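You operate a simulated robot arm through the tools that you are given. There is no shell and no other tool.

The job below is to be done with a simulated two-armed robot. You get a single attempt, and the scene is never put back.

Task
Fill the wavy disc with green in the black pump box.
Fine: stand it on the beige slide tray, push the tray in, two pumps, draw the tray out; leave it there; the other discs stay. Where these are worked on the way, their far stop is far enough and under half their travel is too little: beige slide tray.

The check looks at the end state, three seconds after you hand in, the way a careful person would. Anything else that was tipped, shoved, dropped, spilled or broken makes it a failure.

Robot
Two 6-joint arms with two-finger parallel grippers on one trunk that stands fixed in place. Base frame: the origin is at the foot of the trunk, x ahead of it, y to its left, z up. Lengths are in cm, angles in rad, forces in N, time in s.
The left shoulder is at [28, 18.5, 103], the right one opposite. With the tool pointing down near the work surface each hand reaches from about 56 to 94 cm from the base axis, measured 20 degrees to its own side. Payload 1.57 kg a hand.
The TCP of each hand is the grasp point between the finger pads, 3 cm short of the fingertips. In the tool frame z runs along the fingers and y along their closing line. Largest opening 8 cm; finger width 1.7, thickness 1.2; the body of the gripper, 4 by 8.2 cm, starts 8 cm behind the TCP.
Orientation is that of the tool frame in the base frame, as a unit quaternion [w, x, y, z]. With the fingers straight down and closing along the base's y, the tool's x points along the base's -x, its y along +y and its z along -z.

Tools
- The arms move only by the tool nudge_tool. It takes "left_deltas", "right_deltas" or both (then of equal length, played together; a hand with none holds still); each is a list of rows, each a list of 3 entries, a list of its own where there are three numbers: the shift along the tool's x, y, z in units of 25 mm (1.0 is 25 mm), then the turn, a rotation vector about the tool's x, y, z in units of 4 degrees (1.0 is 4 degrees), then the closure, from 0 (fully open) to 1 (shut). In form: [[[dx, dy, dz], [rx, ry, rz], jaw], ...]. A call has 1 to 20 rows; each row shifts and turns the commanded pose from where the row before left it, along the tool's axes as they then stand. A call with a number of a shift or a turn outside -1 to 1 is refused whole. A row lasts 0.2 s, in which the tool goes at most 5 cm and 0.15 rad; a call with a longer step from one row to the next is refused whole, and so is a gripper value outside its range. A pose out of reach is approached as far as the arm can. The call stops where the force on the tool passes 50 N (or 10 N more than at its start, if that is more) or the arm is blocked; 0.2 s more then pass. The fingers move at their own pace (about 15.3 cm/s each) and stop on an object; they squeeze with about 26 N. The grip force told is the motor's: it shows also when the fingers shut on nothing. Time passes only in rows, and 0.2 s behind the last, so rows that do not move let the fingers close. It gives the time, the measured TCP pose, the force on the tool (base axes), the opening and the grip force at its end, in the units of the frame above (readings bear some noise), with the torque about the TCP (base axes, N m) and any sound that the robot's microphone picked up, and new pictures: "show" is both (left out), scene, wrist or none (wrist: the cameras of the hands that moved).
- Cameras (640 x 400 px; columns grow to the right, rows downward): "scene" is now at [24.04, 0.87, 147.31]; the picture's right is [0.11, -0.99, 0.00], its down [-0.71, -0.08, -0.70] and it looks along [0.69, 0.08, -0.72] (base axes); focal length 325 px, centre (320, 200). "left" rides on the left gripper at [7.2, 0.7, -12.2] in its tool frame; the picture's right is [-0.09, 1.00, 0.00], its down [-0.84, -0.08, -0.54] and it looks along [-0.54, -0.05, 0.84] (tool axes); focal length 238 px, centre (320, 200). "right" rides on the right gripper at [7.2, -0.7, -12.2] in its tool frame; the picture's right is [0.09, 1.00, 0.00], its down [-0.84, 0.08, -0.54] and it looks along [-0.54, 0.05, 0.84] (tool axes); focal length 238 px, centre (320, 200). There is no depth. A picture from a camera that has moved, and an enlarged one, comes with that camera's place and axes in the base frame and with its lens.
- slide_trunk(by): slides the trunk up (or, below 0, down) by that many cm; the arms and the scene camera ride with it, the base frame stays. It gives what a move gives, with no picture.
- head_to(pan, tilt): turns the head with the scene camera to pan (to the left, within 1.501 rad either way) and tilt (down, from -0.506 to 1.204), counted from straight ahead of the robot. It gives what a move gives, and a new picture of the scene camera.
- zoom(camera, box): a new picture of the part [left, top, right, bottom] of that camera's present view, enlarged. It takes no simulated time.
- job_done(): hands the job in; it is judged then, once.

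Places have to be worked out from the pictures, the camera data and where the tool is seen. Open the grippers and draw the arms clear of the work before you hand the job in, unless the task says otherwise.

The tools are called after ">>>" as name(argument=value, ...) on one line, values as JSON. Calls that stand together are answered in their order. nudge_tool: Moves the arms, as the interface text tells. Its arguments: {"type":"object","properties":{"left_deltas":{"type":"array","items":{"type":"array"}},"right_deltas":{"type":"array","items":{"type":"array"}},"show":{"type":"string","enum":["both","scene","wrist","none"]}},"required":[]} The other tools are called the same way: slide_trunk (by) slides the trunk up or down; head_to (pan, tilt) turns the head that bears the scene camera; zoom (camera, box) takes an enlarged picture of a part of a camera's view; job_done () hands the job in.

At the start:

```text
t: 0.0
left_ee_pos: [55.3, 28.37, 114.3]
left_orientation: [0.001, 0.001, 1.0, 0.0]
left_ft_force: [-0.5, -0.3, -0.2]
left_wrist_torque: [0.01, -0.02, -0.02]
left_grip_width: 7.98
left_finger_force: 0.1
right_ee_pos: [58.26, -17.62, 107.58]
right_orientation: [0.0, 0.0, 1.0, 0.0]
right_ft_force: [0.1, -0.3, -0.3]
right_wrist_torque: [-0.02, 0.0, 0.0]
right_grip_width: 8.01
right_finger_force: 0.0
trunk travel left (down, up): [-72.5, 26.5]
head pan, tilt: [0.113, 0.803]
```

scene: 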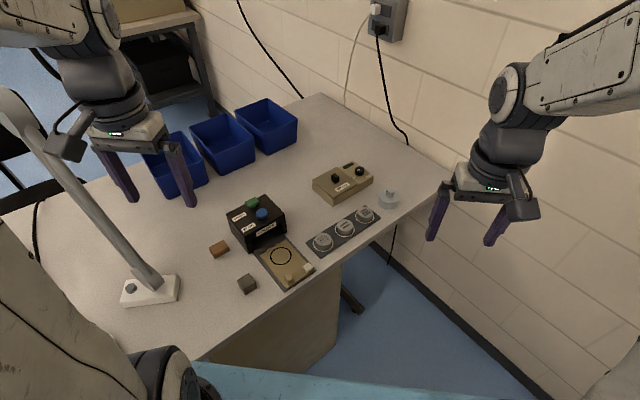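
right: 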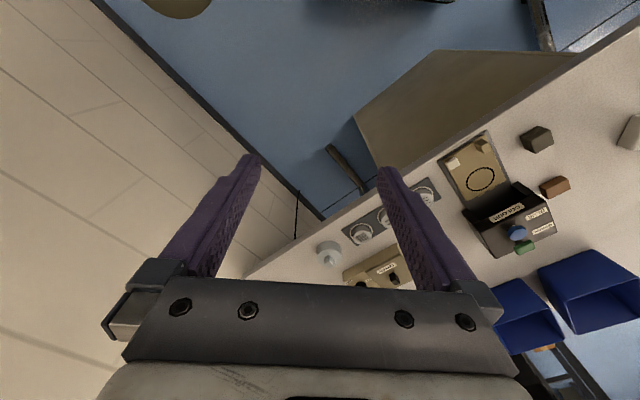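
left: 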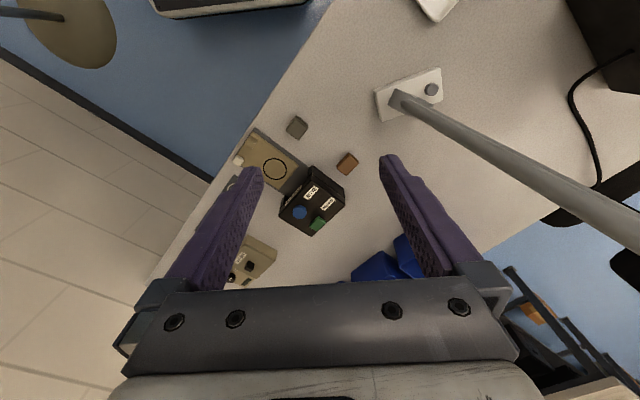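

I'll start by looking closer at the bench: the pump box, tray, and discs.

>>> zoom(camera="scene", box=[200, 180, 320, 300])

>>> zoom(camera="scene", box=[300, 150, 420, 260])

>>> zoom(camera="left", box=[220, 100, 380, 290])

>>> zoom(camera="right", box=[300, 120, 560, 300])

```text
3.33 times, centred on (260, 240) of scene
camera zoom: at [24.04, 0.87, 147.31], right [0.11, -0.99, 0.0], down [-0.71, -0.08, -0.7], along [0.69, 0.08, -0.72], focal length 1083 px, centre (520, 67)
```

zoom: 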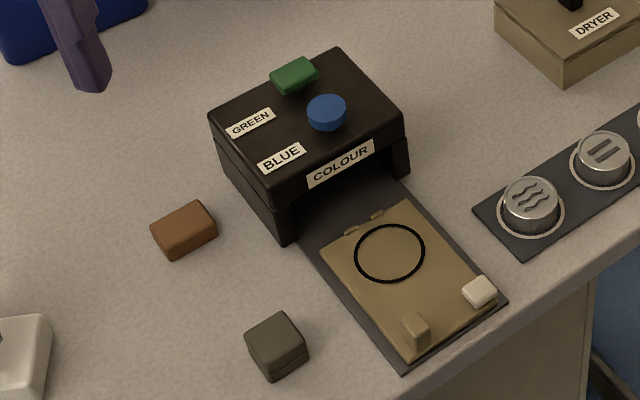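

```text
3.64 times, centred on (360, 205) of scene
camera zoom: at [24.04, 0.87, 147.31], right [0.11, -0.99, 0.0], down [-0.71, -0.08, -0.7], along [0.69, 0.08, -0.72], focal length 1182 px, centre (174, 182)
```

zoom: 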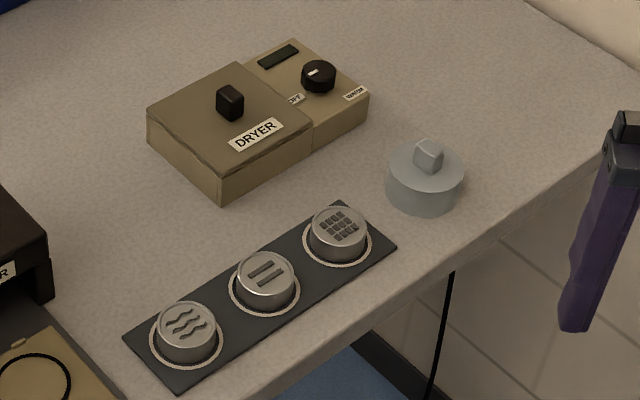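

```text
2.11 times, centred on (300, 195) of left
camera zoom: at [48.08, 29.04, 126.54], right [0.09, 1.0, 0.0], down [0.84, -0.08, 0.54], along [0.54, -0.05, -0.84], focal length 502 px, centre (362, 210)
```

zoom: 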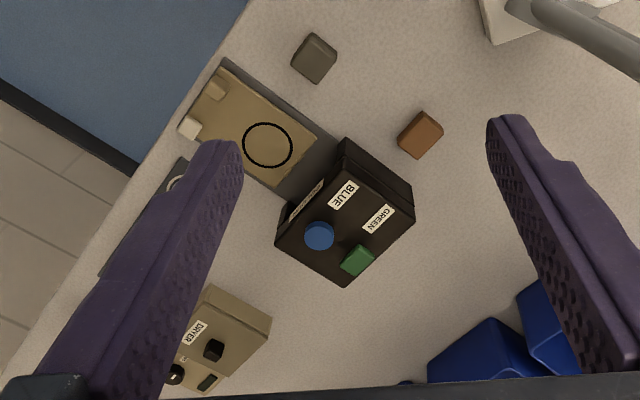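

```text
2.22 times, centred on (430, 210) of right
camera zoom: at [51.06, -18.34, 119.85], right [-0.09, 1.0, 0.0], down [0.84, 0.08, 0.54], along [0.54, 0.05, -0.84], focal length 530 px, centre (76, 178)
```

zoom: 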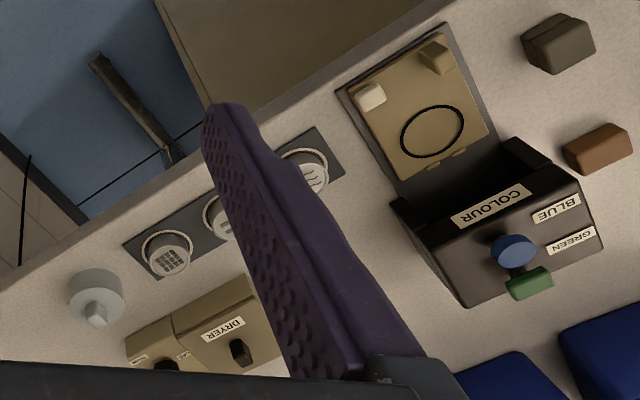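

The tray plane comes out near z≈76 by triangulating scene and left views. The lamp pole is near the left arm, so I'll look left with the head to judge its clearance.

>>> head_to(pan=0.8, tilt=0.6)

```text
t: 1.1
left_ee_pos: [55.24, 28.43, 114.26]
left_orientation: [0.001, 0.0, 1.0, -0.001]
left_ft_force: [-0.3, 0.7, -0.2]
left_wrist_torque: [0.01, 0.01, 0.0]
left_grip_width: 8.0
left_finger_force: 0.0
right_ee_pos: [58.25, -17.82, 107.55]
right_orientation: [0.0, 0.0, 1.0, 0.001]
right_ft_force: [0.2, -0.2, 0.0]
right_wrist_torque: [0.0, -0.02, 0.0]
right_grip_width: 8.02
right_finger_force: 0.1
trunk travel left (down, up): [-72.5, 26.5]
head pan, tilt: [0.799, 0.6]
camera scene: at [22.21, 6.29, 149.01], right [0.72, -0.7, 0.0], down [-0.39, -0.41, -0.82], along [0.58, 0.59, -0.57], focal length 325 px, centre (320, 200)
```

scene: 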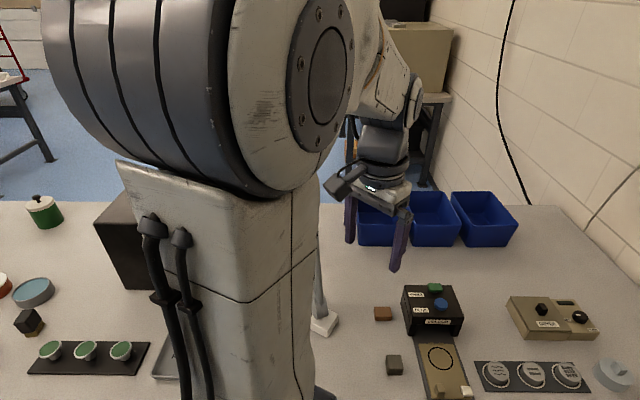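

The elbow blocks much of the view, so I'll try an intermediate head angle to see where the lamp's pole goes.

>>> head_to(pan=0.35, tilt=0.6)

```text
t: 2.0
left_ee_pos: [55.22, 28.39, 114.27]
left_orientation: [-0.001, 0.001, 1.0, 0.0]
left_ft_force: [-0.5, -0.6, -0.8]
left_wrist_torque: [-0.01, 0.0, 0.0]
left_grip_width: 8.0
left_finger_force: 0.0
right_ee_pos: [58.3, -17.73, 107.49]
right_orientation: [0.0, 0.0, 1.0, 0.001]
right_ft_force: [1.2, -0.1, 0.1]
right_wrist_torque: [0.0, 0.01, -0.01]
right_grip_width: 7.99
right_finger_force: 0.0
trunk travel left (down, up): [-72.5, 26.5]
head pan, tilt: [0.351, 0.6]
camera scene: at [24.34, 3.0, 149.02], right [0.34, -0.94, 0.0], down [-0.53, -0.19, -0.83], along [0.77, 0.28, -0.56], focal length 325 px, centre (320, 200)
```

scene: 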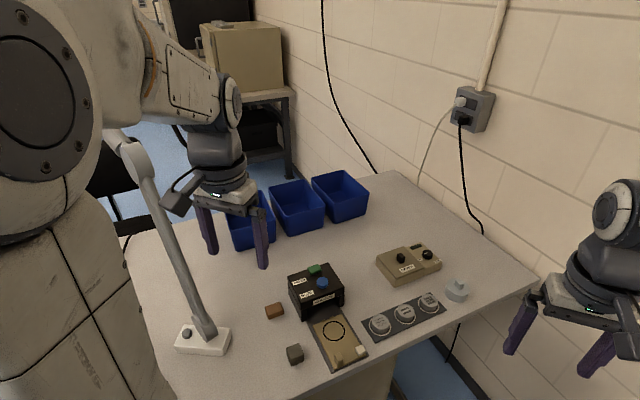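

The lamp's upper joint sits just left of the left forearm, while all targets lie to the right, so swinging the left arm to −y moves away from it. I shift the left hand right first, then down to look at the tray from closer.

>>> nudge_tool(left_deltas=[[[0, -0.9, 0], [0, 0, 0], 0], [[0, -0.9, 0], [0, 0, 0], 0], [[0, -0.9, 0], [0, 0, 0], 0], [[-0.2, -0.9, 0.8], [0, 0, 0], 0], [[-0.2, -0.9, 0.8], [0, 0, 0], 0], [[-0.2, -0.9, 0.8], [0, 0, 0], 0], [[-0.2, 0, 0.8], [0, 0, 0], 0], [[-0.2, 0, 0.8], [0, 0, 0], 0]], show="both")

```text
t: 3.8
left_ee_pos: [57.73, 15.04, 104.3]
left_orientation: [-0.001, 0.0, 1.0, 0.0]
left_ft_force: [-0.5, -0.3, 0.1]
left_wrist_torque: [0.0, -0.02, 0.0]
left_grip_width: 8.0
left_finger_force: 0.1
right_ee_pos: [58.2, -17.73, 107.45]
right_orientation: [0.0, 0.0, 1.0, 0.0]
right_ft_force: [-0.8, 0.9, 0.1]
right_wrist_torque: [0.01, 0.0, 0.03]
right_grip_width: 8.02
right_finger_force: 0.1
trunk travel left (down, up): [-72.5, 26.5]
head pan, tilt: [0.351, 0.6]
camera scene: at [24.33, 3.0, 149.02], right [0.34, -0.94, 0.0], down [-0.53, -0.19, -0.83], along [0.77, 0.28, -0.56], focal length 325 px, centre (320, 200)
camera left: at [50.55, 15.61, 116.55], right [0.09, 1.0, 0.0], down [0.84, -0.08, 0.54], along [0.54, -0.05, -0.84], focal length 238 px, centre (320, 200)
```

scene: 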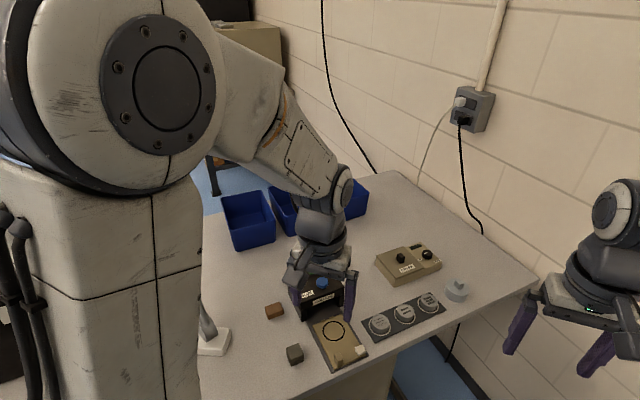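
left: 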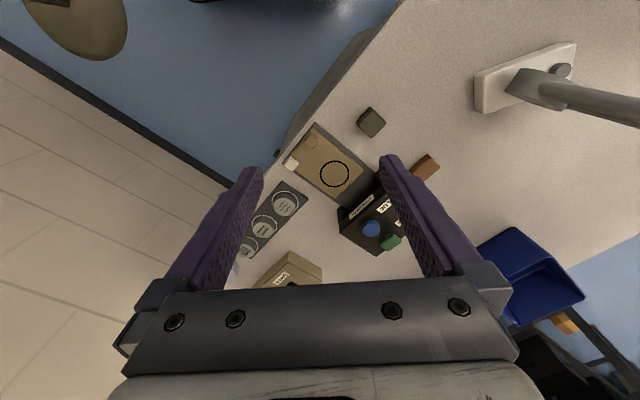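

The hand is now above the workspace with a clear view of tray and discs. I'll zoom the wrist view to work out shapes and places.

>>> zoom(camera="left", box=[230, 100, 430, 290])

>>> zoom(camera="left", box=[270, 110, 370, 215])

>>> zoom(camera="scene", box=[260, 250, 460, 375])

```text
2.11 times, centred on (330, 195) of left
camera zoom: at [50.55, 15.61, 116.55], right [0.09, 1.0, 0.0], down [0.84, -0.08, 0.54], along [0.54, -0.05, -0.84], focal length 502 px, centre (299, 210)
```

zoom: 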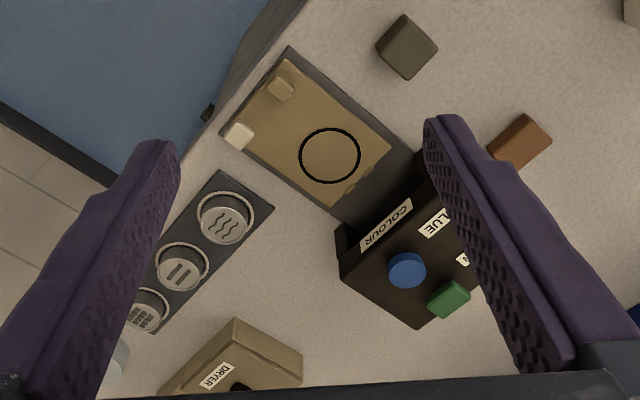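

```text
3.81 times, centred on (320, 162) of left
camera zoom: at [50.55, 15.61, 116.55], right [0.09, 1.0, 0.0], down [0.84, -0.08, 0.54], along [0.54, -0.05, -0.84], focal length 908 px, centre (320, 343)
```

zoom: 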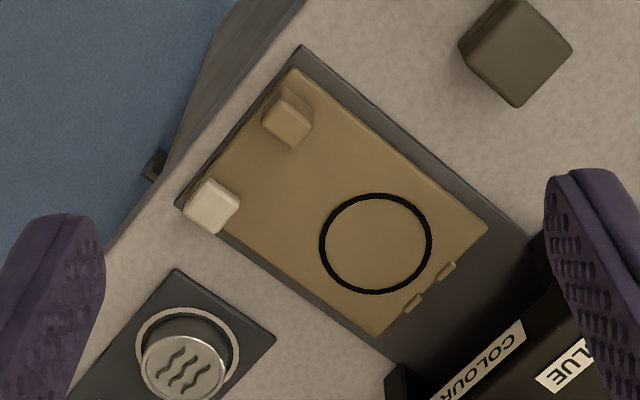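

```text
3.20 times, centred on (360, 312) of scene
camera zoom: at [24.33, 3.0, 149.02], right [0.34, -0.94, 0.0], down [-0.53, -0.19, -0.83], along [0.77, 0.28, -0.56], focal length 1040 px, centre (192, -160)
```

zoom: 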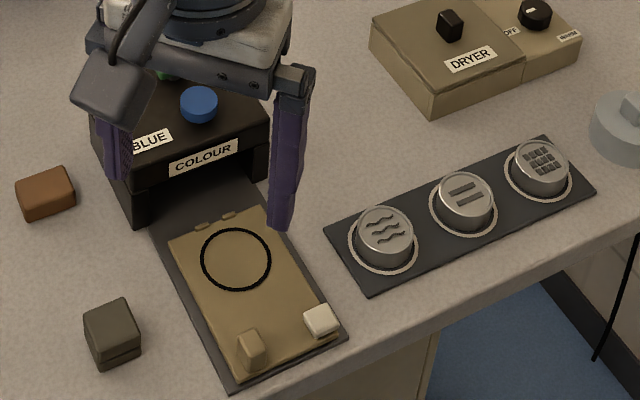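

The tray lies at 45° (axis toward (0.71, 0.71)), about 8 wide × 12 long, ring centre near (71, 16.5). I move the hand lower over the tray front to see what the beige post and the cream block are.

>>> nudge_tool(left_deltas=[[[-0.13, -0.23, 0.93], [0, 0, 0], 0], [[-0.13, -0.23, 0.93], [0, 0, 0], 0], [[-0.13, -0.23, 0.93], [0, 0, 0], 0], [[-0.13, -0.23, 0.93], [0, 0, 0], 0], [[-0.13, -0.23, 0.93], [0, 0, 0], 0], [[-0.13, -0.23, 0.93], [0, 0, 0], 0], [[-0.13, -0.23, 0.93], [0, 0, 0], 0]], show="wrist")

>>> zoom(camera="left", box=[250, 100, 390, 240])

```text
t: 5.4
left_ee_pos: [60.2, 10.67, 87.96]
left_orientation: [0.0, 0.0, 1.0, 0.0]
left_ft_force: [-0.6, 0.2, -0.8]
left_wrist_torque: [-0.01, 0.01, 0.01]
left_grip_width: 8.01
left_finger_force: 0.1
right_ee_pos: [58.2, -17.71, 107.45]
right_orientation: [0.0, 0.001, 1.0, 0.001]
right_ft_force: [-0.3, 0.4, -0.4]
right_wrist_torque: [0.03, 0.01, -0.03]
right_grip_width: 7.99
right_finger_force: 0.0
trunk travel left (down, up): [-72.5, 26.5]
head pan, tilt: [0.351, 0.6]
camera left: at [52.94, 11.44, 100.19], right [0.09, 1.0, 0.0], down [0.84, -0.08, 0.54], along [0.54, -0.05, -0.84], focal length 238 px, centre (320, 200)
```

left: 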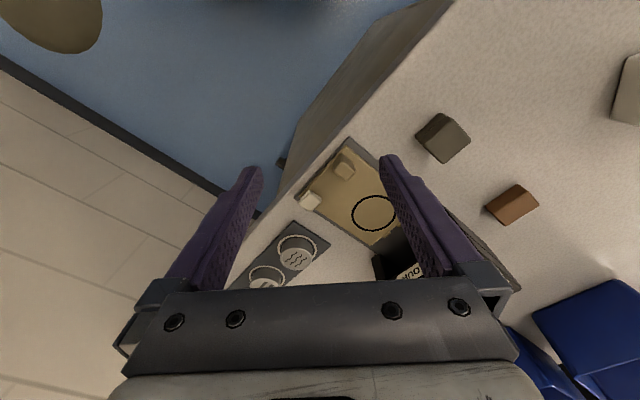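

```text
2.86 times, centred on (320, 170) of left
camera zoom: at [52.94, 11.44, 100.19], right [0.09, 1.0, 0.0], down [0.84, -0.08, 0.54], along [0.54, -0.05, -0.84], focal length 681 px, centre (320, 286)
```

zoom: 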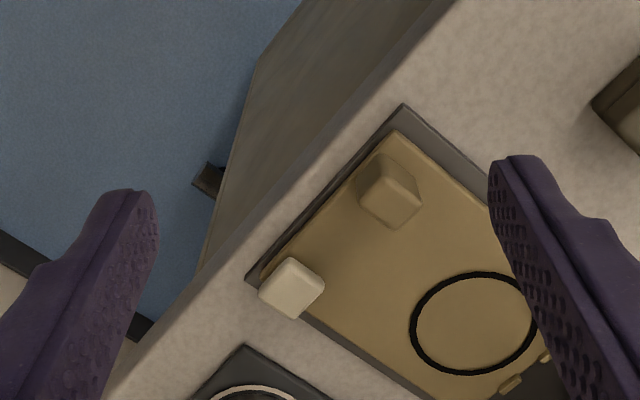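

Both pieces sit at about the same height at the tray's front edge. I'll zoom further to see whether the cream block is part of the tray or a separate piece.

>>> zoom(camera="left", box=[290, 135, 370, 225])

>>> zoom(camera="scene", box=[300, 300, 380, 380])

```text
4.44 times, centred on (330, 180) of left
camera zoom: at [52.94, 11.44, 100.19], right [0.09, 1.0, 0.0], down [0.84, -0.08, 0.54], along [0.54, -0.05, -0.84], focal length 1059 px, centre (276, 289)
```

zoom: 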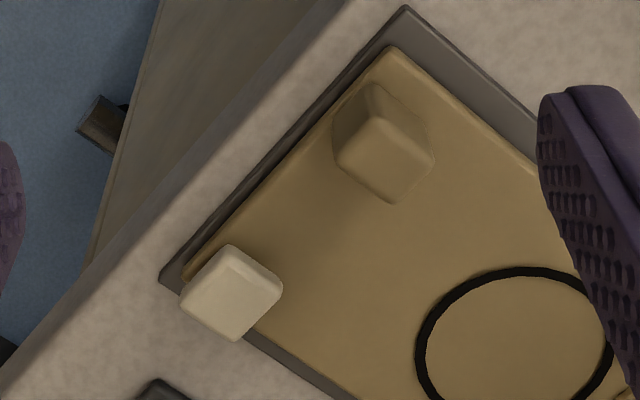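

```text
5.00 times, centred on (340, 340) of scene
camera zoom: at [24.33, 3.0, 149.02], right [0.34, -0.94, 0.0], down [-0.53, -0.19, -0.83], along [0.77, 0.28, -0.56], focal length 1625 px, centre (220, -500)
```

zoom: 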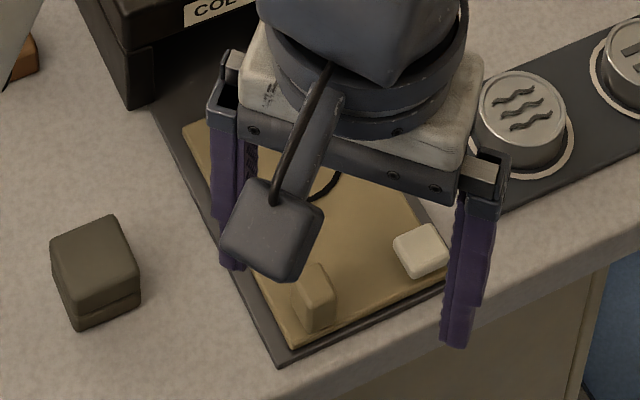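

The post matches the tray and looks like its grip; the cream piece is a low block beside it. I'll rotate the left tool 45° so the fingers close across the tray axis, rising 4 cm, then move over toward the wavy disc to measure it.

>>> nudge_tool(left_deltas=[[[0, 0, -0.14], [0, 0, -0.9375], 0], [[0, 0, -0.14], [0, 0, -0.9375], 0], [[0, 0, -0.14], [0, 0, -0.9375], 0], [[0, 0, -0.14], [0, 0, -0.9375], 0], [[0, 0, -0.14], [0, 0, -0.9375], 0], [[0, 0, -0.14], [0, 0, -0.9375], 0], [[0, 0, -0.14], [0, 0, -0.9375], 0], [[0, 0, -0.14], [0, 0, -0.9375], 0], [[0, 0, -0.14], [0, 0, -0.9375], 0], [[0, 0, -0.14], [0, 0, -0.9375], 0], [[0, 0, -0.14], [0, 0, -0.9375], 0], [[0, 0, -0.14], [0, 0, -0.9375], 0]], show="wrist")

```text
t: 8.0
left_ee_pos: [60.02, 10.81, 92.18]
left_orientation: [0.0, -0.384, 0.923, 0.001]
left_ft_force: [0.1, 0.2, -0.1]
left_wrist_torque: [0.02, -0.02, 0.03]
left_grip_width: 7.98
left_finger_force: 0.1
right_ee_pos: [58.17, -17.76, 107.52]
right_orientation: [0.0, 0.0, 1.0, 0.0]
right_ft_force: [0.4, 0.7, 0.4]
right_wrist_torque: [0.02, 0.0, 0.02]
right_grip_width: 8.0
right_finger_force: 0.1
trunk travel left (down, up): [-72.5, 26.5]
head pan, tilt: [0.351, 0.6]
camera left: at [54.45, 6.16, 104.51], right [-0.64, 0.77, 0.0], down [0.65, 0.54, 0.54], along [0.42, 0.35, -0.84], focal length 238 px, centre (320, 200)
```

left: 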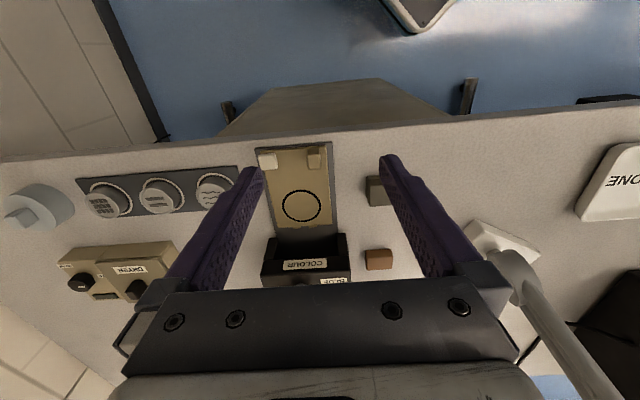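

Rotation worked; tool y now lies across the tray. I'll zoom in on this aligned view of tray, box and discs.

>>> zoom(camera="left", box=[240, 130, 370, 290])

>>> zoom(camera="left", box=[70, 150, 250, 310])

```text
2.50 times, centred on (305, 210) of left
camera zoom: at [54.45, 6.16, 104.51], right [-0.64, 0.77, 0.0], down [0.65, 0.54, 0.54], along [0.42, 0.35, -0.84], focal length 596 px, centre (358, 175)
```

zoom: 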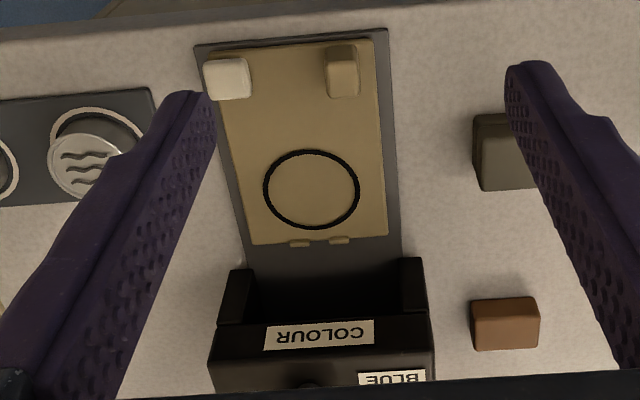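

```text
2.50 times, centred on (160, 230) of left
camera zoom: at [54.45, 6.16, 104.51], right [-0.64, 0.77, 0.0], down [0.65, 0.54, 0.54], along [0.42, 0.35, -0.84], focal length 596 px, centre (720, 125)
```

zoom: 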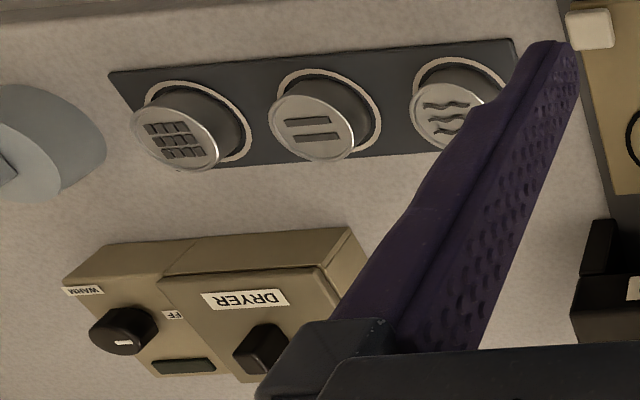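

The cream piece and post both stand on the tray's front edge. Now I move over the wavy disc (about (76, 6)) at a safe height to measure it.

>>> nudge_tool(left_deltas=[[[-0.453, -0.84, 0], [0, 0, 0], 0], [[-0.453, -0.84, 0], [0, 0, 0], 0], [[-0.453, -0.84, 0], [0, 0, 0], 0], [[-0.453, -0.84, 0], [0, 0, 0], 0], [[-0.453, -0.84, 0], [0, 0, 0], 0], [[-0.453, -0.84, 0], [0, 0, 0], 0], [[-0.453, -0.84, 0], [0, 0, 0], 0]], show="both")

>>> zoom(camera="left", box=[240, 60, 400, 190])

```text
t: 9.6
left_ee_pos: [76.15, 5.97, 92.06]
left_orientation: [0.0, -0.382, 0.924, 0.001]
left_ft_force: [0.0, 0.2, 0.0]
left_wrist_torque: [-0.01, 0.0, 0.0]
left_grip_width: 8.0
left_finger_force: 0.0
right_ee_pos: [58.21, -17.75, 107.51]
right_orientation: [0.001, -0.001, 1.0, -0.001]
right_ft_force: [0.6, 0.8, -1.0]
right_wrist_torque: [-0.04, -0.03, 0.01]
right_grip_width: 8.01
right_finger_force: 0.1
trunk travel left (down, up): [-72.5, 26.5]
head pan, tilt: [0.351, 0.6]
camera scene: at [24.33, 3.0, 149.02], right [0.34, -0.94, 0.0], down [-0.53, -0.19, -0.83], along [0.77, 0.28, -0.56], focal length 325 px, centre (320, 200)
camera left: at [70.52, 1.33, 104.34], right [-0.64, 0.77, 0.0], down [0.65, 0.54, 0.54], along [0.42, 0.35, -0.84], focal length 238 px, centre (320, 200)
```

scene: 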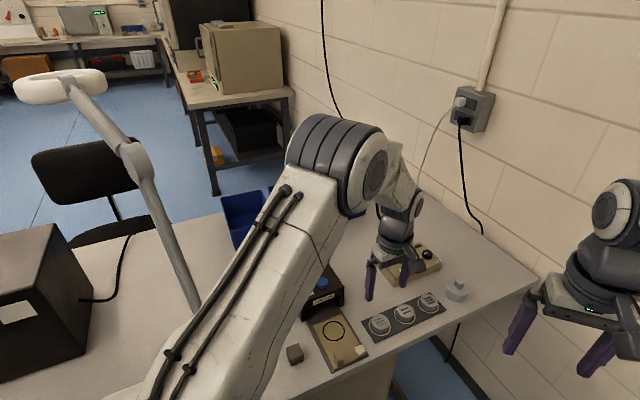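
left: 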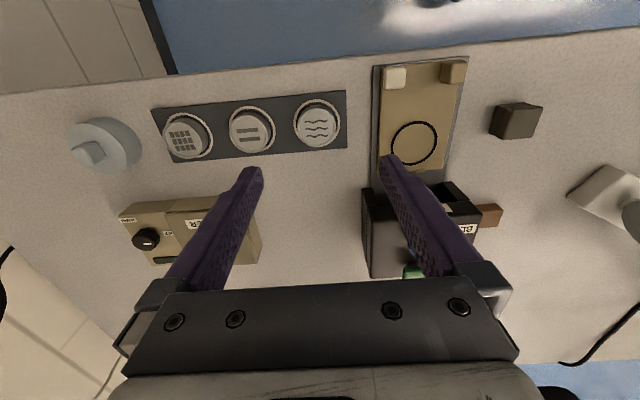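

```text
3.08 times, centred on (320, 125) of left
camera zoom: at [70.52, 1.33, 104.34], right [-0.64, 0.77, 0.0], down [0.65, 0.54, 0.54], along [0.42, 0.35, -0.84], focal length 733 px, centre (320, 431)
```

zoom: 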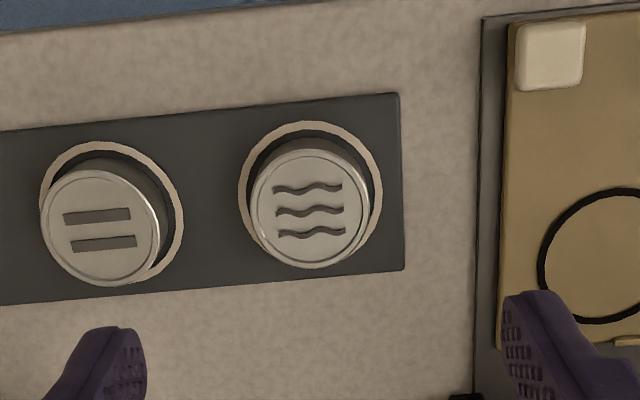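

The wavy disc measures about 4.2 cm across, top near z≈78, centred near (76.55, 5.85). I pre-close the fingers to about 6.4 cm and descend partway to check alignment.

>>> nudge_tool(left_deltas=[[[-0.016, -0.03, 0.645], [0, 0, 0], 0.2], [[-0.016, -0.03, 0.645], [0, 0, 0], 0.2], [[-0.016, -0.03, 0.645], [0, 0, 0], 0.2], [[-0.016, -0.03, 0.645], [0, 0, 0], 0.2], [[-0.016, -0.03, 0.645], [0, 0, 0], 0.2]], show="both")

>>> zoom(camera="left", box=[240, 90, 400, 220])

>>> zoom(camera="scene", box=[340, 250, 460, 350])

```text
t: 10.8
left_ee_pos: [76.5, 5.78, 84.08]
left_orientation: [0.0, -0.382, 0.924, 0.0]
left_ft_force: [-0.2, -0.1, 0.0]
left_wrist_torque: [0.03, -0.02, -0.01]
left_grip_width: 6.38
left_finger_force: 0.0
right_ee_pos: [58.27, -17.77, 107.46]
right_orientation: [0.0, 0.0, 1.0, 0.0]
right_ft_force: [0.6, -0.4, -0.9]
right_wrist_torque: [0.0, -0.03, 0.0]
right_grip_width: 7.99
right_finger_force: 0.1
trunk travel left (down, up): [-72.5, 26.5]
head pan, tilt: [0.351, 0.6]
camera scene: at [24.34, 2.99, 149.02], right [0.34, -0.94, 0.0], down [-0.53, -0.19, -0.83], along [0.77, 0.28, -0.56], focal length 325 px, centre (320, 200)
camera left: at [70.96, 1.21, 96.32], right [-0.64, 0.77, 0.0], down [0.65, 0.54, 0.54], along [0.42, 0.35, -0.84], focal length 238 px, centre (320, 200)
```

scene: 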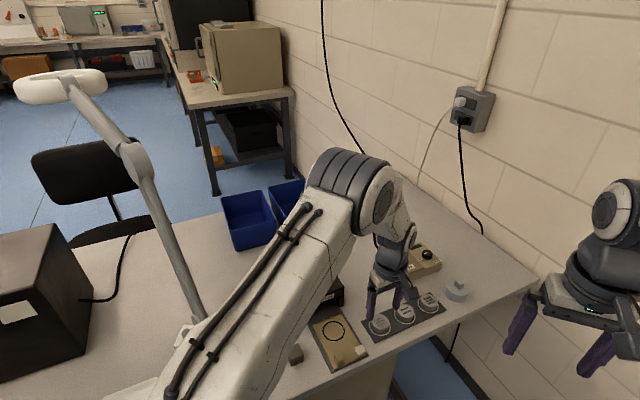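
left: 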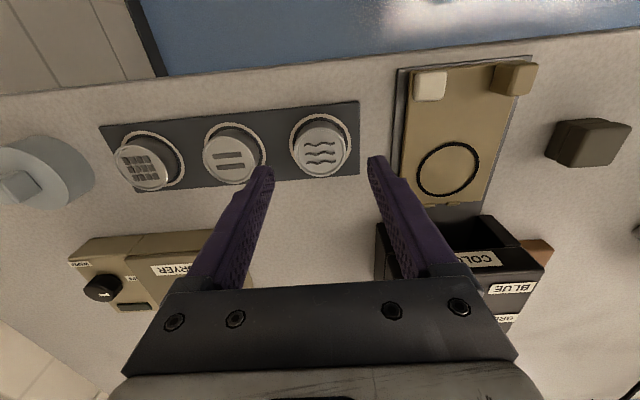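

```text
3.08 times, centred on (320, 155) of left
camera zoom: at [70.96, 1.21, 96.32], right [-0.64, 0.77, 0.0], down [0.65, 0.54, 0.54], along [0.42, 0.35, -0.84], focal length 733 px, centre (320, 338)
```

zoom: 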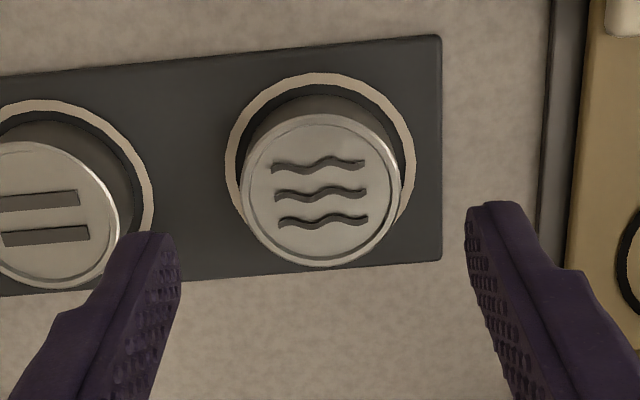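

```text
4.00 times, centred on (400, 300) of scene
camera zoom: at [24.34, 2.99, 149.02], right [0.34, -0.94, 0.0], down [-0.53, -0.19, -0.83], along [0.77, 0.28, -0.56], focal length 1300 px, centre (0, -200)
```

zoom: 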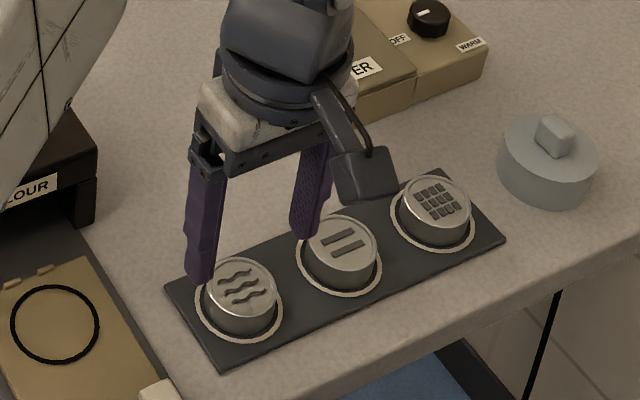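

Alignment is good (disc centre about (76.6, 5.95), top z≈77.5). I nudge forward 2 mm and descend so the fingertips straddle the disc just above its plate.

>>> nudge_tool(left_deltas=[[[-0.04, 0.01, 0.49], [0, 0, 0], 0.2], [[-0.04, 0.01, 0.49], [0, 0, 0], 0.2], [[0, 0, 0.49], [0, 0, 0], 0.2], [[0, 0, 0.49], [0, 0, 0], 0.2]], show="both")

>>> zoom(camera="scene", box=[340, 270, 440, 350])

>>> zoom(camera="left", box=[220, 100, 420, 250])

```text
t: 11.8
left_ee_pos: [76.66, 6.12, 79.28]
left_orientation: [0.0, -0.382, 0.924, 0.0]
left_ft_force: [-0.1, -0.1, 1.1]
left_wrist_torque: [0.03, 0.02, 0.0]
left_grip_width: 6.39
left_finger_force: 0.0
right_ee_pos: [58.27, -17.73, 107.56]
right_orientation: [-0.001, 0.0, 1.0, 0.0]
right_ft_force: [0.4, 0.0, -0.7]
right_wrist_torque: [-0.02, -0.01, 0.0]
right_grip_width: 8.04
right_finger_force: 0.1
trunk travel left (down, up): [-72.5, 26.5]
head pan, tilt: [0.351, 0.6]
camera scene: at [24.34, 2.99, 149.02], right [0.34, -0.94, 0.0], down [-0.53, -0.19, -0.83], along [0.77, 0.28, -0.56], focal length 325 px, centre (320, 200)
camera left: at [71.05, 1.39, 91.51], right [-0.64, 0.77, 0.0], down [0.65, 0.54, 0.54], along [0.42, 0.35, -0.84], focal length 238 px, centre (320, 200)
```

scene: 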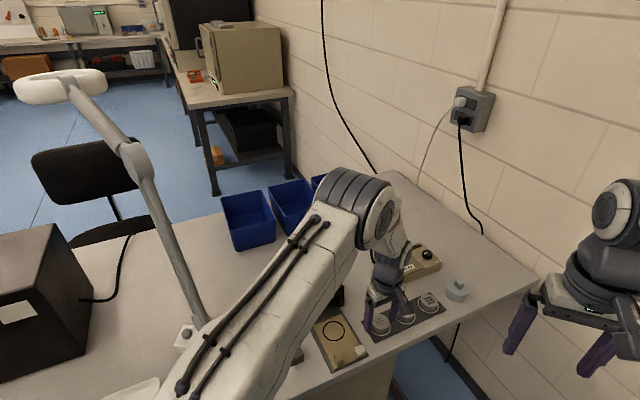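
left: 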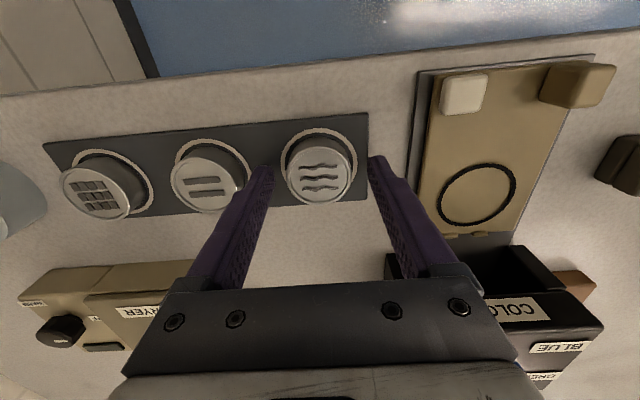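

```text
5.00 times, centred on (390, 310) of scene
camera zoom: at [24.34, 2.99, 149.02], right [0.34, -0.94, 0.0], down [-0.53, -0.19, -0.83], along [0.77, 0.28, -0.56], focal length 1625 px, centre (-30, -350)
```

zoom: 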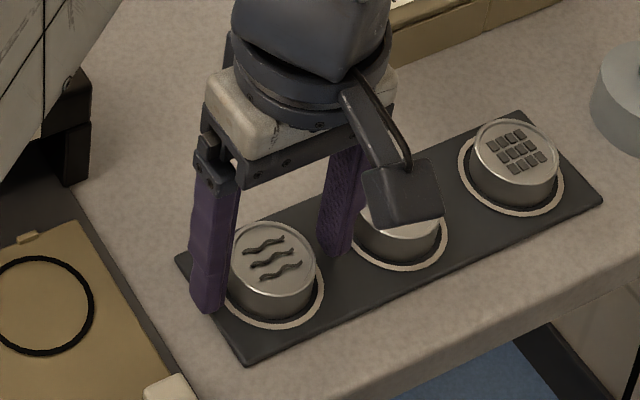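

```text
2.67 times, centred on (320, 175) of left
camera zoom: at [71.05, 1.39, 91.51], right [-0.64, 0.77, 0.0], down [0.65, 0.54, 0.54], along [0.42, 0.35, -0.84], focal length 636 px, centre (320, 267)
```

zoom: 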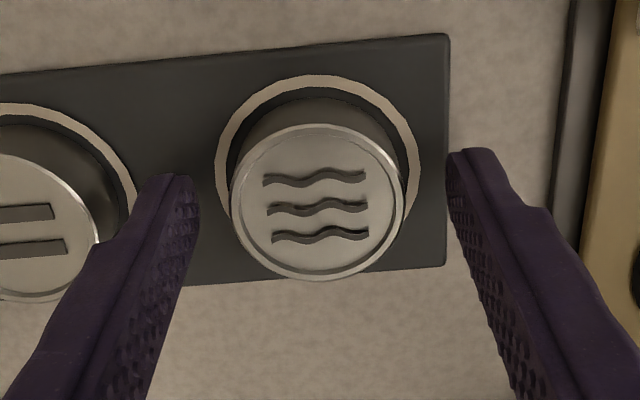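

The fingertips straddle the disc with clearance on both sides; the neighbour disc is clear. I trim by about 1 mm and close on it.

>>> nudge_tool(left_deltas=[[[0.06, -0.04, 0.07], [0, 0, 0], 0.2], [[0, 0, 0], [0, 0, 0], 0.4], [[0, 0, 0], [0, 0, 0], 0.6], [[0, 0, 0], [0, 0, 0], 0.8], [[0, 0, 0], [0, 0, 0], 0.8]], show="both")

>>> zoom(camera="left", box=[220, 100, 420, 250])

```text
t: 13.0
left_ee_pos: [76.58, 5.92, 79.03]
left_orientation: [0.0, -0.383, 0.924, 0.001]
left_ft_force: [-0.2, -0.2, 0.2]
left_wrist_torque: [-0.01, -0.01, -0.04]
left_grip_width: 4.25
left_finger_force: 26.2
right_ee_pos: [58.28, -17.77, 107.51]
right_orientation: [0.0, 0.0, 1.0, 0.0]
right_ft_force: [-0.4, -0.3, 0.7]
right_wrist_torque: [0.02, 0.0, 0.02]
right_grip_width: 8.01
right_finger_force: 0.0
trunk travel left (down, up): [-72.5, 26.5]
head pan, tilt: [0.351, 0.6]
camera scene: at [24.35, 2.99, 149.01], right [0.34, -0.94, 0.0], down [-0.53, -0.19, -0.83], along [0.77, 0.28, -0.57], focal length 325 px, centre (320, 200)
camera left: at [70.97, 1.23, 91.33], right [-0.64, 0.77, 0.0], down [0.65, 0.54, 0.54], along [0.42, 0.35, -0.84], focal length 238 px, centre (320, 200)
```

scene: 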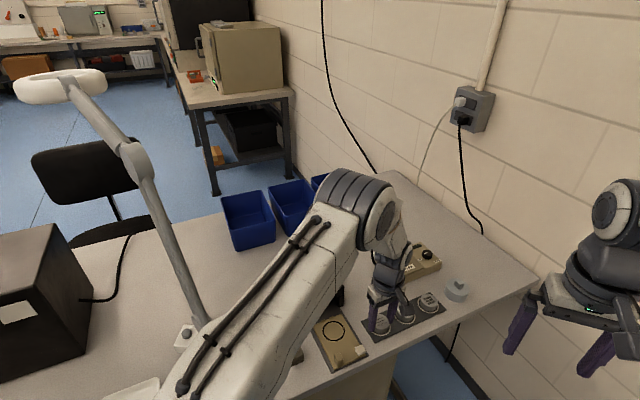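
left: 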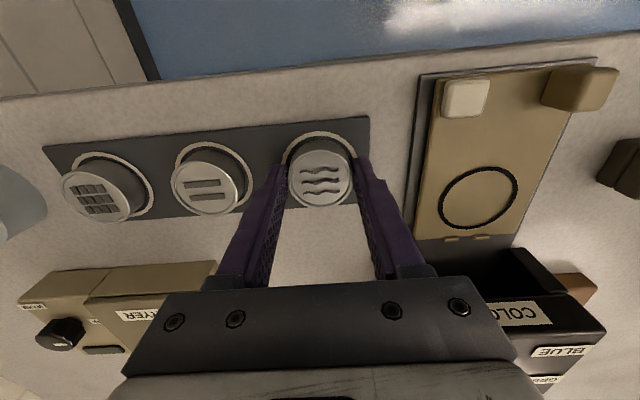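

```text
2.67 times, centred on (320, 175) of left
camera zoom: at [70.97, 1.23, 91.33], right [-0.64, 0.77, 0.0], down [0.65, 0.54, 0.54], along [0.42, 0.35, -0.84], focal length 636 px, centre (320, 267)
```

zoom: 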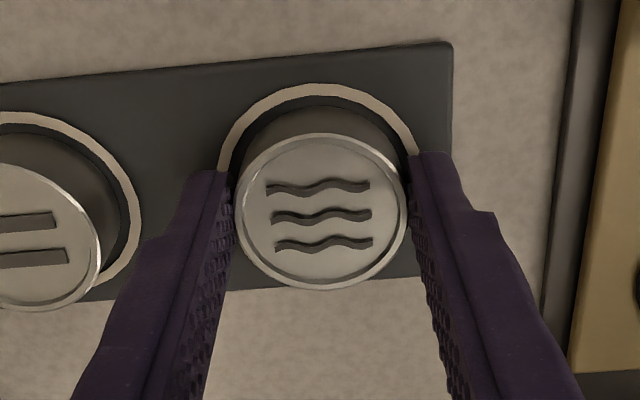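

Grip force 26 N at 4.25 cm width: the disc is held. I lift it straight up 6 cm and check.

>>> nudge_tool(left_deltas=[[[0, 0, -0.3], [0, 0, 0], 0.8], [[0, 0, -0.5], [0, 0, 0], 0.8], [[0, 0, -0.8], [0, 0, 0], 0.8], [[0, 0, -0.8], [0, 0, 0], 0.8]], show="both")

>>> zoom(camera="scene", box=[310, 250, 450, 370])

```text
t: 14.0
left_ee_pos: [76.6, 5.98, 85.07]
left_orientation: [0.0, -0.382, 0.924, 0.0]
left_ft_force: [0.6, 0.0, -1.0]
left_wrist_torque: [0.0, 0.0, 0.0]
left_grip_width: 4.27
left_finger_force: 25.8
right_ee_pos: [58.28, -17.79, 107.66]
right_orientation: [0.0, 0.0, 1.0, 0.0]
right_ft_force: [0.6, 0.7, 0.3]
right_wrist_torque: [0.01, 0.0, 0.01]
right_grip_width: 7.99
right_finger_force: 0.1
trunk travel left (down, up): [-72.5, 26.5]
head pan, tilt: [0.351, 0.6]
camera scene: at [24.35, 3.0, 149.01], right [0.34, -0.94, 0.0], down [-0.53, -0.19, -0.82], along [0.77, 0.28, -0.57], focal length 325 px, centre (320, 200)
camera left: at [70.97, 1.36, 97.32], right [-0.64, 0.77, 0.0], down [0.65, 0.54, 0.54], along [0.42, 0.35, -0.84], focal length 238 px, centre (320, 200)
```

scene: 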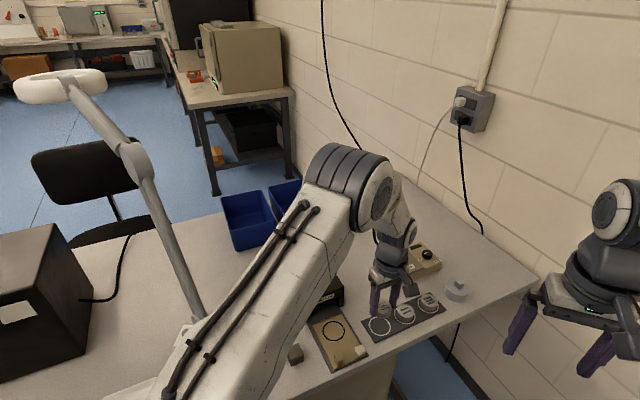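
left: 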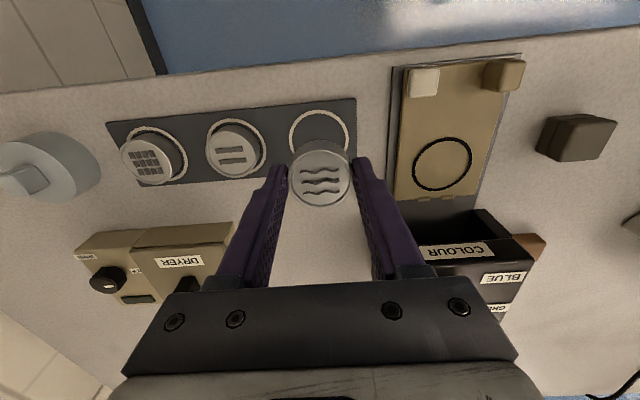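

```text
3.33 times, centred on (380, 310) of scene
camera zoom: at [24.35, 3.0, 149.01], right [0.34, -0.94, 0.0], down [-0.53, -0.19, -0.82], along [0.77, 0.28, -0.57], focal length 1083 px, centre (120, -167)
```

zoom: 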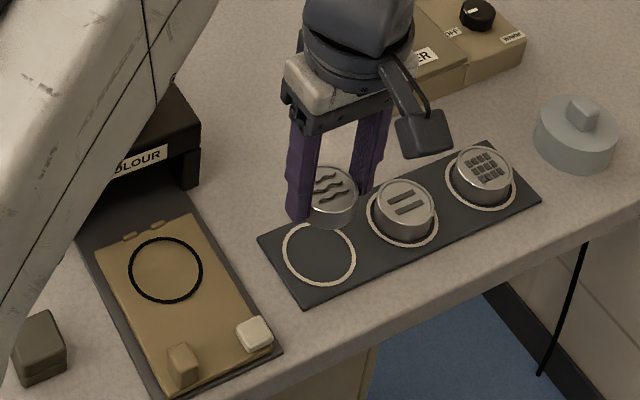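

The disc is up and the others untouched. I zoom on the tray ring and the empty outline to fix the placing coordinates.

>>> zoom(camera="left", box=[380, 40, 530, 220])

>>> zoom(camera="left", box=[260, 90, 380, 220])

```text
2.22 times, centred on (455, 130) of left
camera zoom: at [70.97, 1.36, 97.32], right [-0.64, 0.77, 0.0], down [0.65, 0.54, 0.54], along [0.42, 0.35, -0.84], focal length 530 px, centre (20, 356)
```

zoom: 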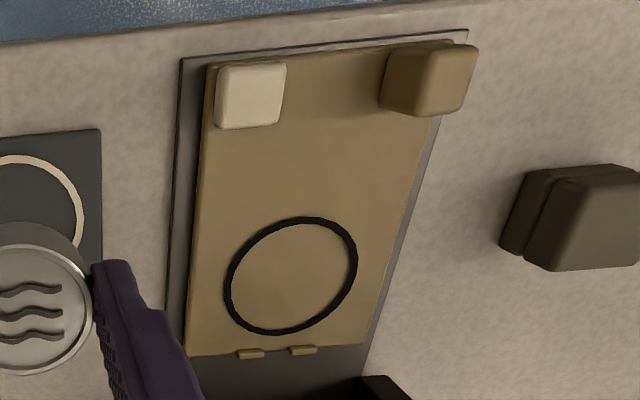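

```text
3.08 times, centred on (320, 155) of left
camera zoom: at [70.97, 1.36, 97.32], right [-0.64, 0.77, 0.0], down [0.65, 0.54, 0.54], along [0.42, 0.35, -0.84], focal length 733 px, centre (320, 338)
```

zoom: 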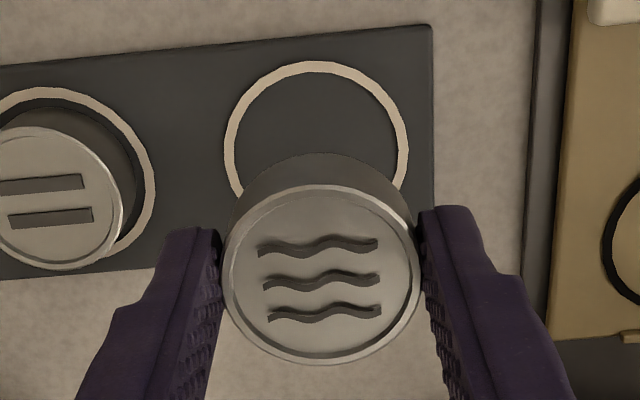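

The tray ring centre comes out at about (70.95, 16.55) from several views. I carry the disc there at height, then check before lowering.

>>> nudge_tool(left_deltas=[[[-0.276, 0.918, 0], [0, 0, 0], 0.8], [[-0.276, 0.918, 0], [0, 0, 0], 0.8], [[-0.276, 0.918, 0], [0, 0, 0], 0.8], [[-0.276, 0.918, 0], [0, 0, 0], 0.8], [[-0.276, 0.918, 0], [0, 0, 0], 0.8], [[0, 0, 0], [0, 0, 0], 0.8]], show="both")

>>> zoom(camera="left", box=[240, 60, 400, 230])

>>> zoom(camera="scene", box=[290, 260, 410, 370])

```text
t: 15.4
left_ee_pos: [70.93, 16.39, 85.23]
left_orientation: [0.001, -0.382, 0.924, 0.0]
left_ft_force: [0.0, 0.2, 0.4]
left_wrist_torque: [0.0, 0.03, 0.0]
left_grip_width: 4.29
left_finger_force: 26.1
right_ee_pos: [58.3, -17.73, 107.53]
right_orientation: [-0.001, 0.0, 1.0, 0.001]
right_ft_force: [0.6, -0.3, -0.1]
right_wrist_torque: [0.02, -0.01, 0.01]
right_grip_width: 8.0
right_finger_force: 0.0
trunk travel left (down, up): [-72.5, 26.5]
head pan, tilt: [0.351, 0.6]
camera scene: at [24.34, 3.01, 149.02], right [0.34, -0.94, 0.0], down [-0.53, -0.19, -0.83], along [0.77, 0.28, -0.56], focal length 325 px, centre (320, 200)
camera left: at [65.3, 11.76, 97.41], right [-0.64, 0.77, 0.0], down [0.65, 0.54, 0.54], along [0.42, 0.35, -0.84], focal length 238 px, centre (320, 200)
```

scene: 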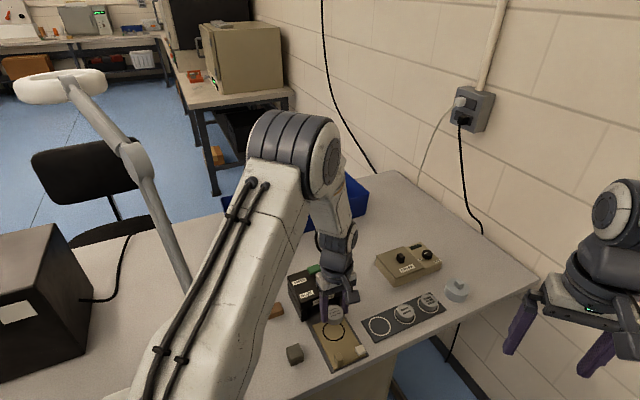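
left: 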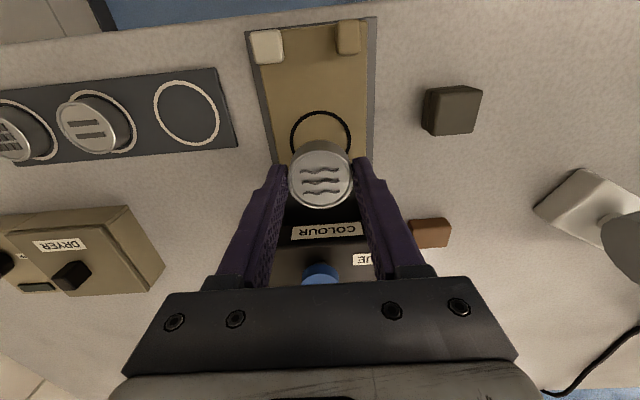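

```text
2.35 times, centred on (320, 145) of left
camera zoom: at [65.3, 11.76, 97.41], right [-0.64, 0.77, 0.0], down [0.65, 0.54, 0.54], along [0.42, 0.35, -0.84], focal length 561 px, centre (320, 329)
```

zoom: 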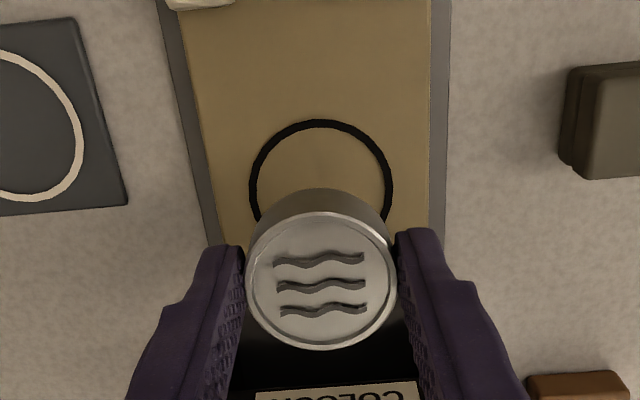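

```text
3.64 times, centred on (350, 315) of scene
camera zoom: at [24.34, 3.01, 149.02], right [0.34, -0.94, 0.0], down [-0.53, -0.19, -0.83], along [0.77, 0.28, -0.56], focal length 1182 px, centre (211, -218)
```

zoom: 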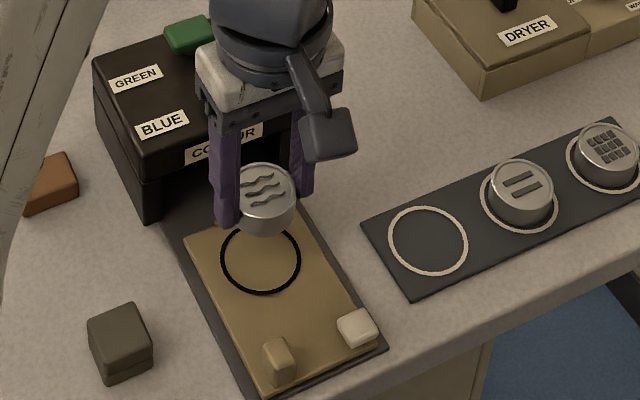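

The held disc is directly above the tray ring (within about 1 mm). I lower it to just above contact.

>>> nudge_tool(left_deltas=[[[0, 0, 0.5], [0, 0, 0], 0.8], [[0, 0, 0.5], [0, 0, 0], 0.8], [[0, 0, 0.5], [0, 0, 0], 0.8], [[0, 0, 0.4], [0, 0, 0], 0.8], [[0, 0, 0.12], [0, 0, 0], 0.8], [[0, 0, 0], [0, 0, 0], 0.8]], show="wrist")

>>> zoom(camera="scene", box=[290, 260, 410, 370])

>>> zoom(camera="left", box=[240, 60, 400, 230])

```text
t: 16.8
left_ee_pos: [70.92, 16.53, 80.05]
left_orientation: [0.0, -0.382, 0.924, 0.0]
left_ft_force: [0.2, -0.6, -1.0]
left_wrist_torque: [0.0, -0.03, 0.0]
left_grip_width: 4.26
left_finger_force: 25.7
right_ee_pos: [58.33, -17.77, 107.45]
right_orientation: [0.0, -0.001, 1.0, 0.0]
right_ft_force: [-0.4, 0.3, -0.5]
right_wrist_torque: [0.01, -0.01, -0.02]
right_grip_width: 8.01
right_finger_force: 0.0
trunk travel left (down, up): [-72.5, 26.5]
head pan, tilt: [0.351, 0.6]
camera left: at [65.32, 11.89, 92.32], right [-0.64, 0.77, 0.0], down [0.65, 0.54, 0.54], along [0.42, 0.35, -0.84], focal length 238 px, centre (320, 200)
```

left: 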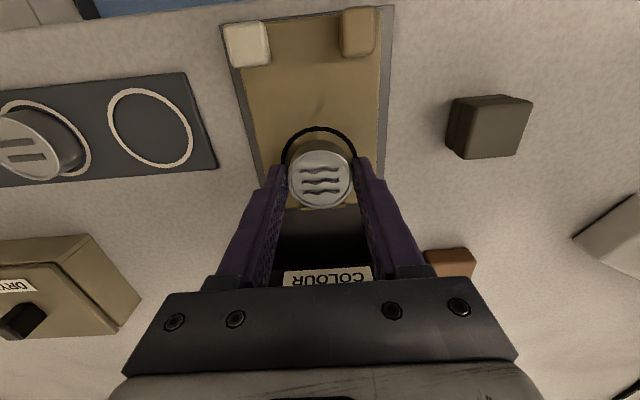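

```text
3.64 times, centred on (350, 315) of scene
camera zoom: at [24.35, 3.0, 149.01], right [0.34, -0.94, 0.0], down [-0.53, -0.19, -0.82], along [0.77, 0.28, -0.57], focal length 1182 px, centre (211, -218)
```

zoom: 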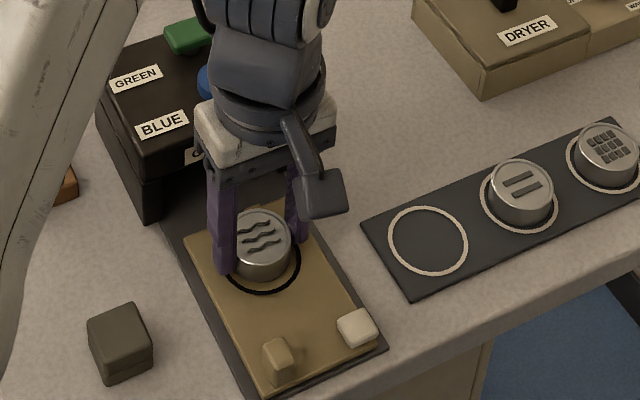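

```text
2.35 times, centred on (320, 145) of left
camera zoom: at [65.32, 11.89, 92.32], right [-0.64, 0.77, 0.0], down [0.65, 0.54, 0.54], along [0.42, 0.35, -0.84], focal length 561 px, centre (320, 329)
```

zoom: 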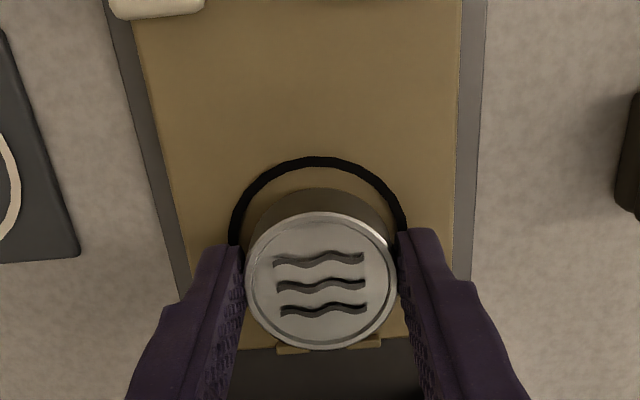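

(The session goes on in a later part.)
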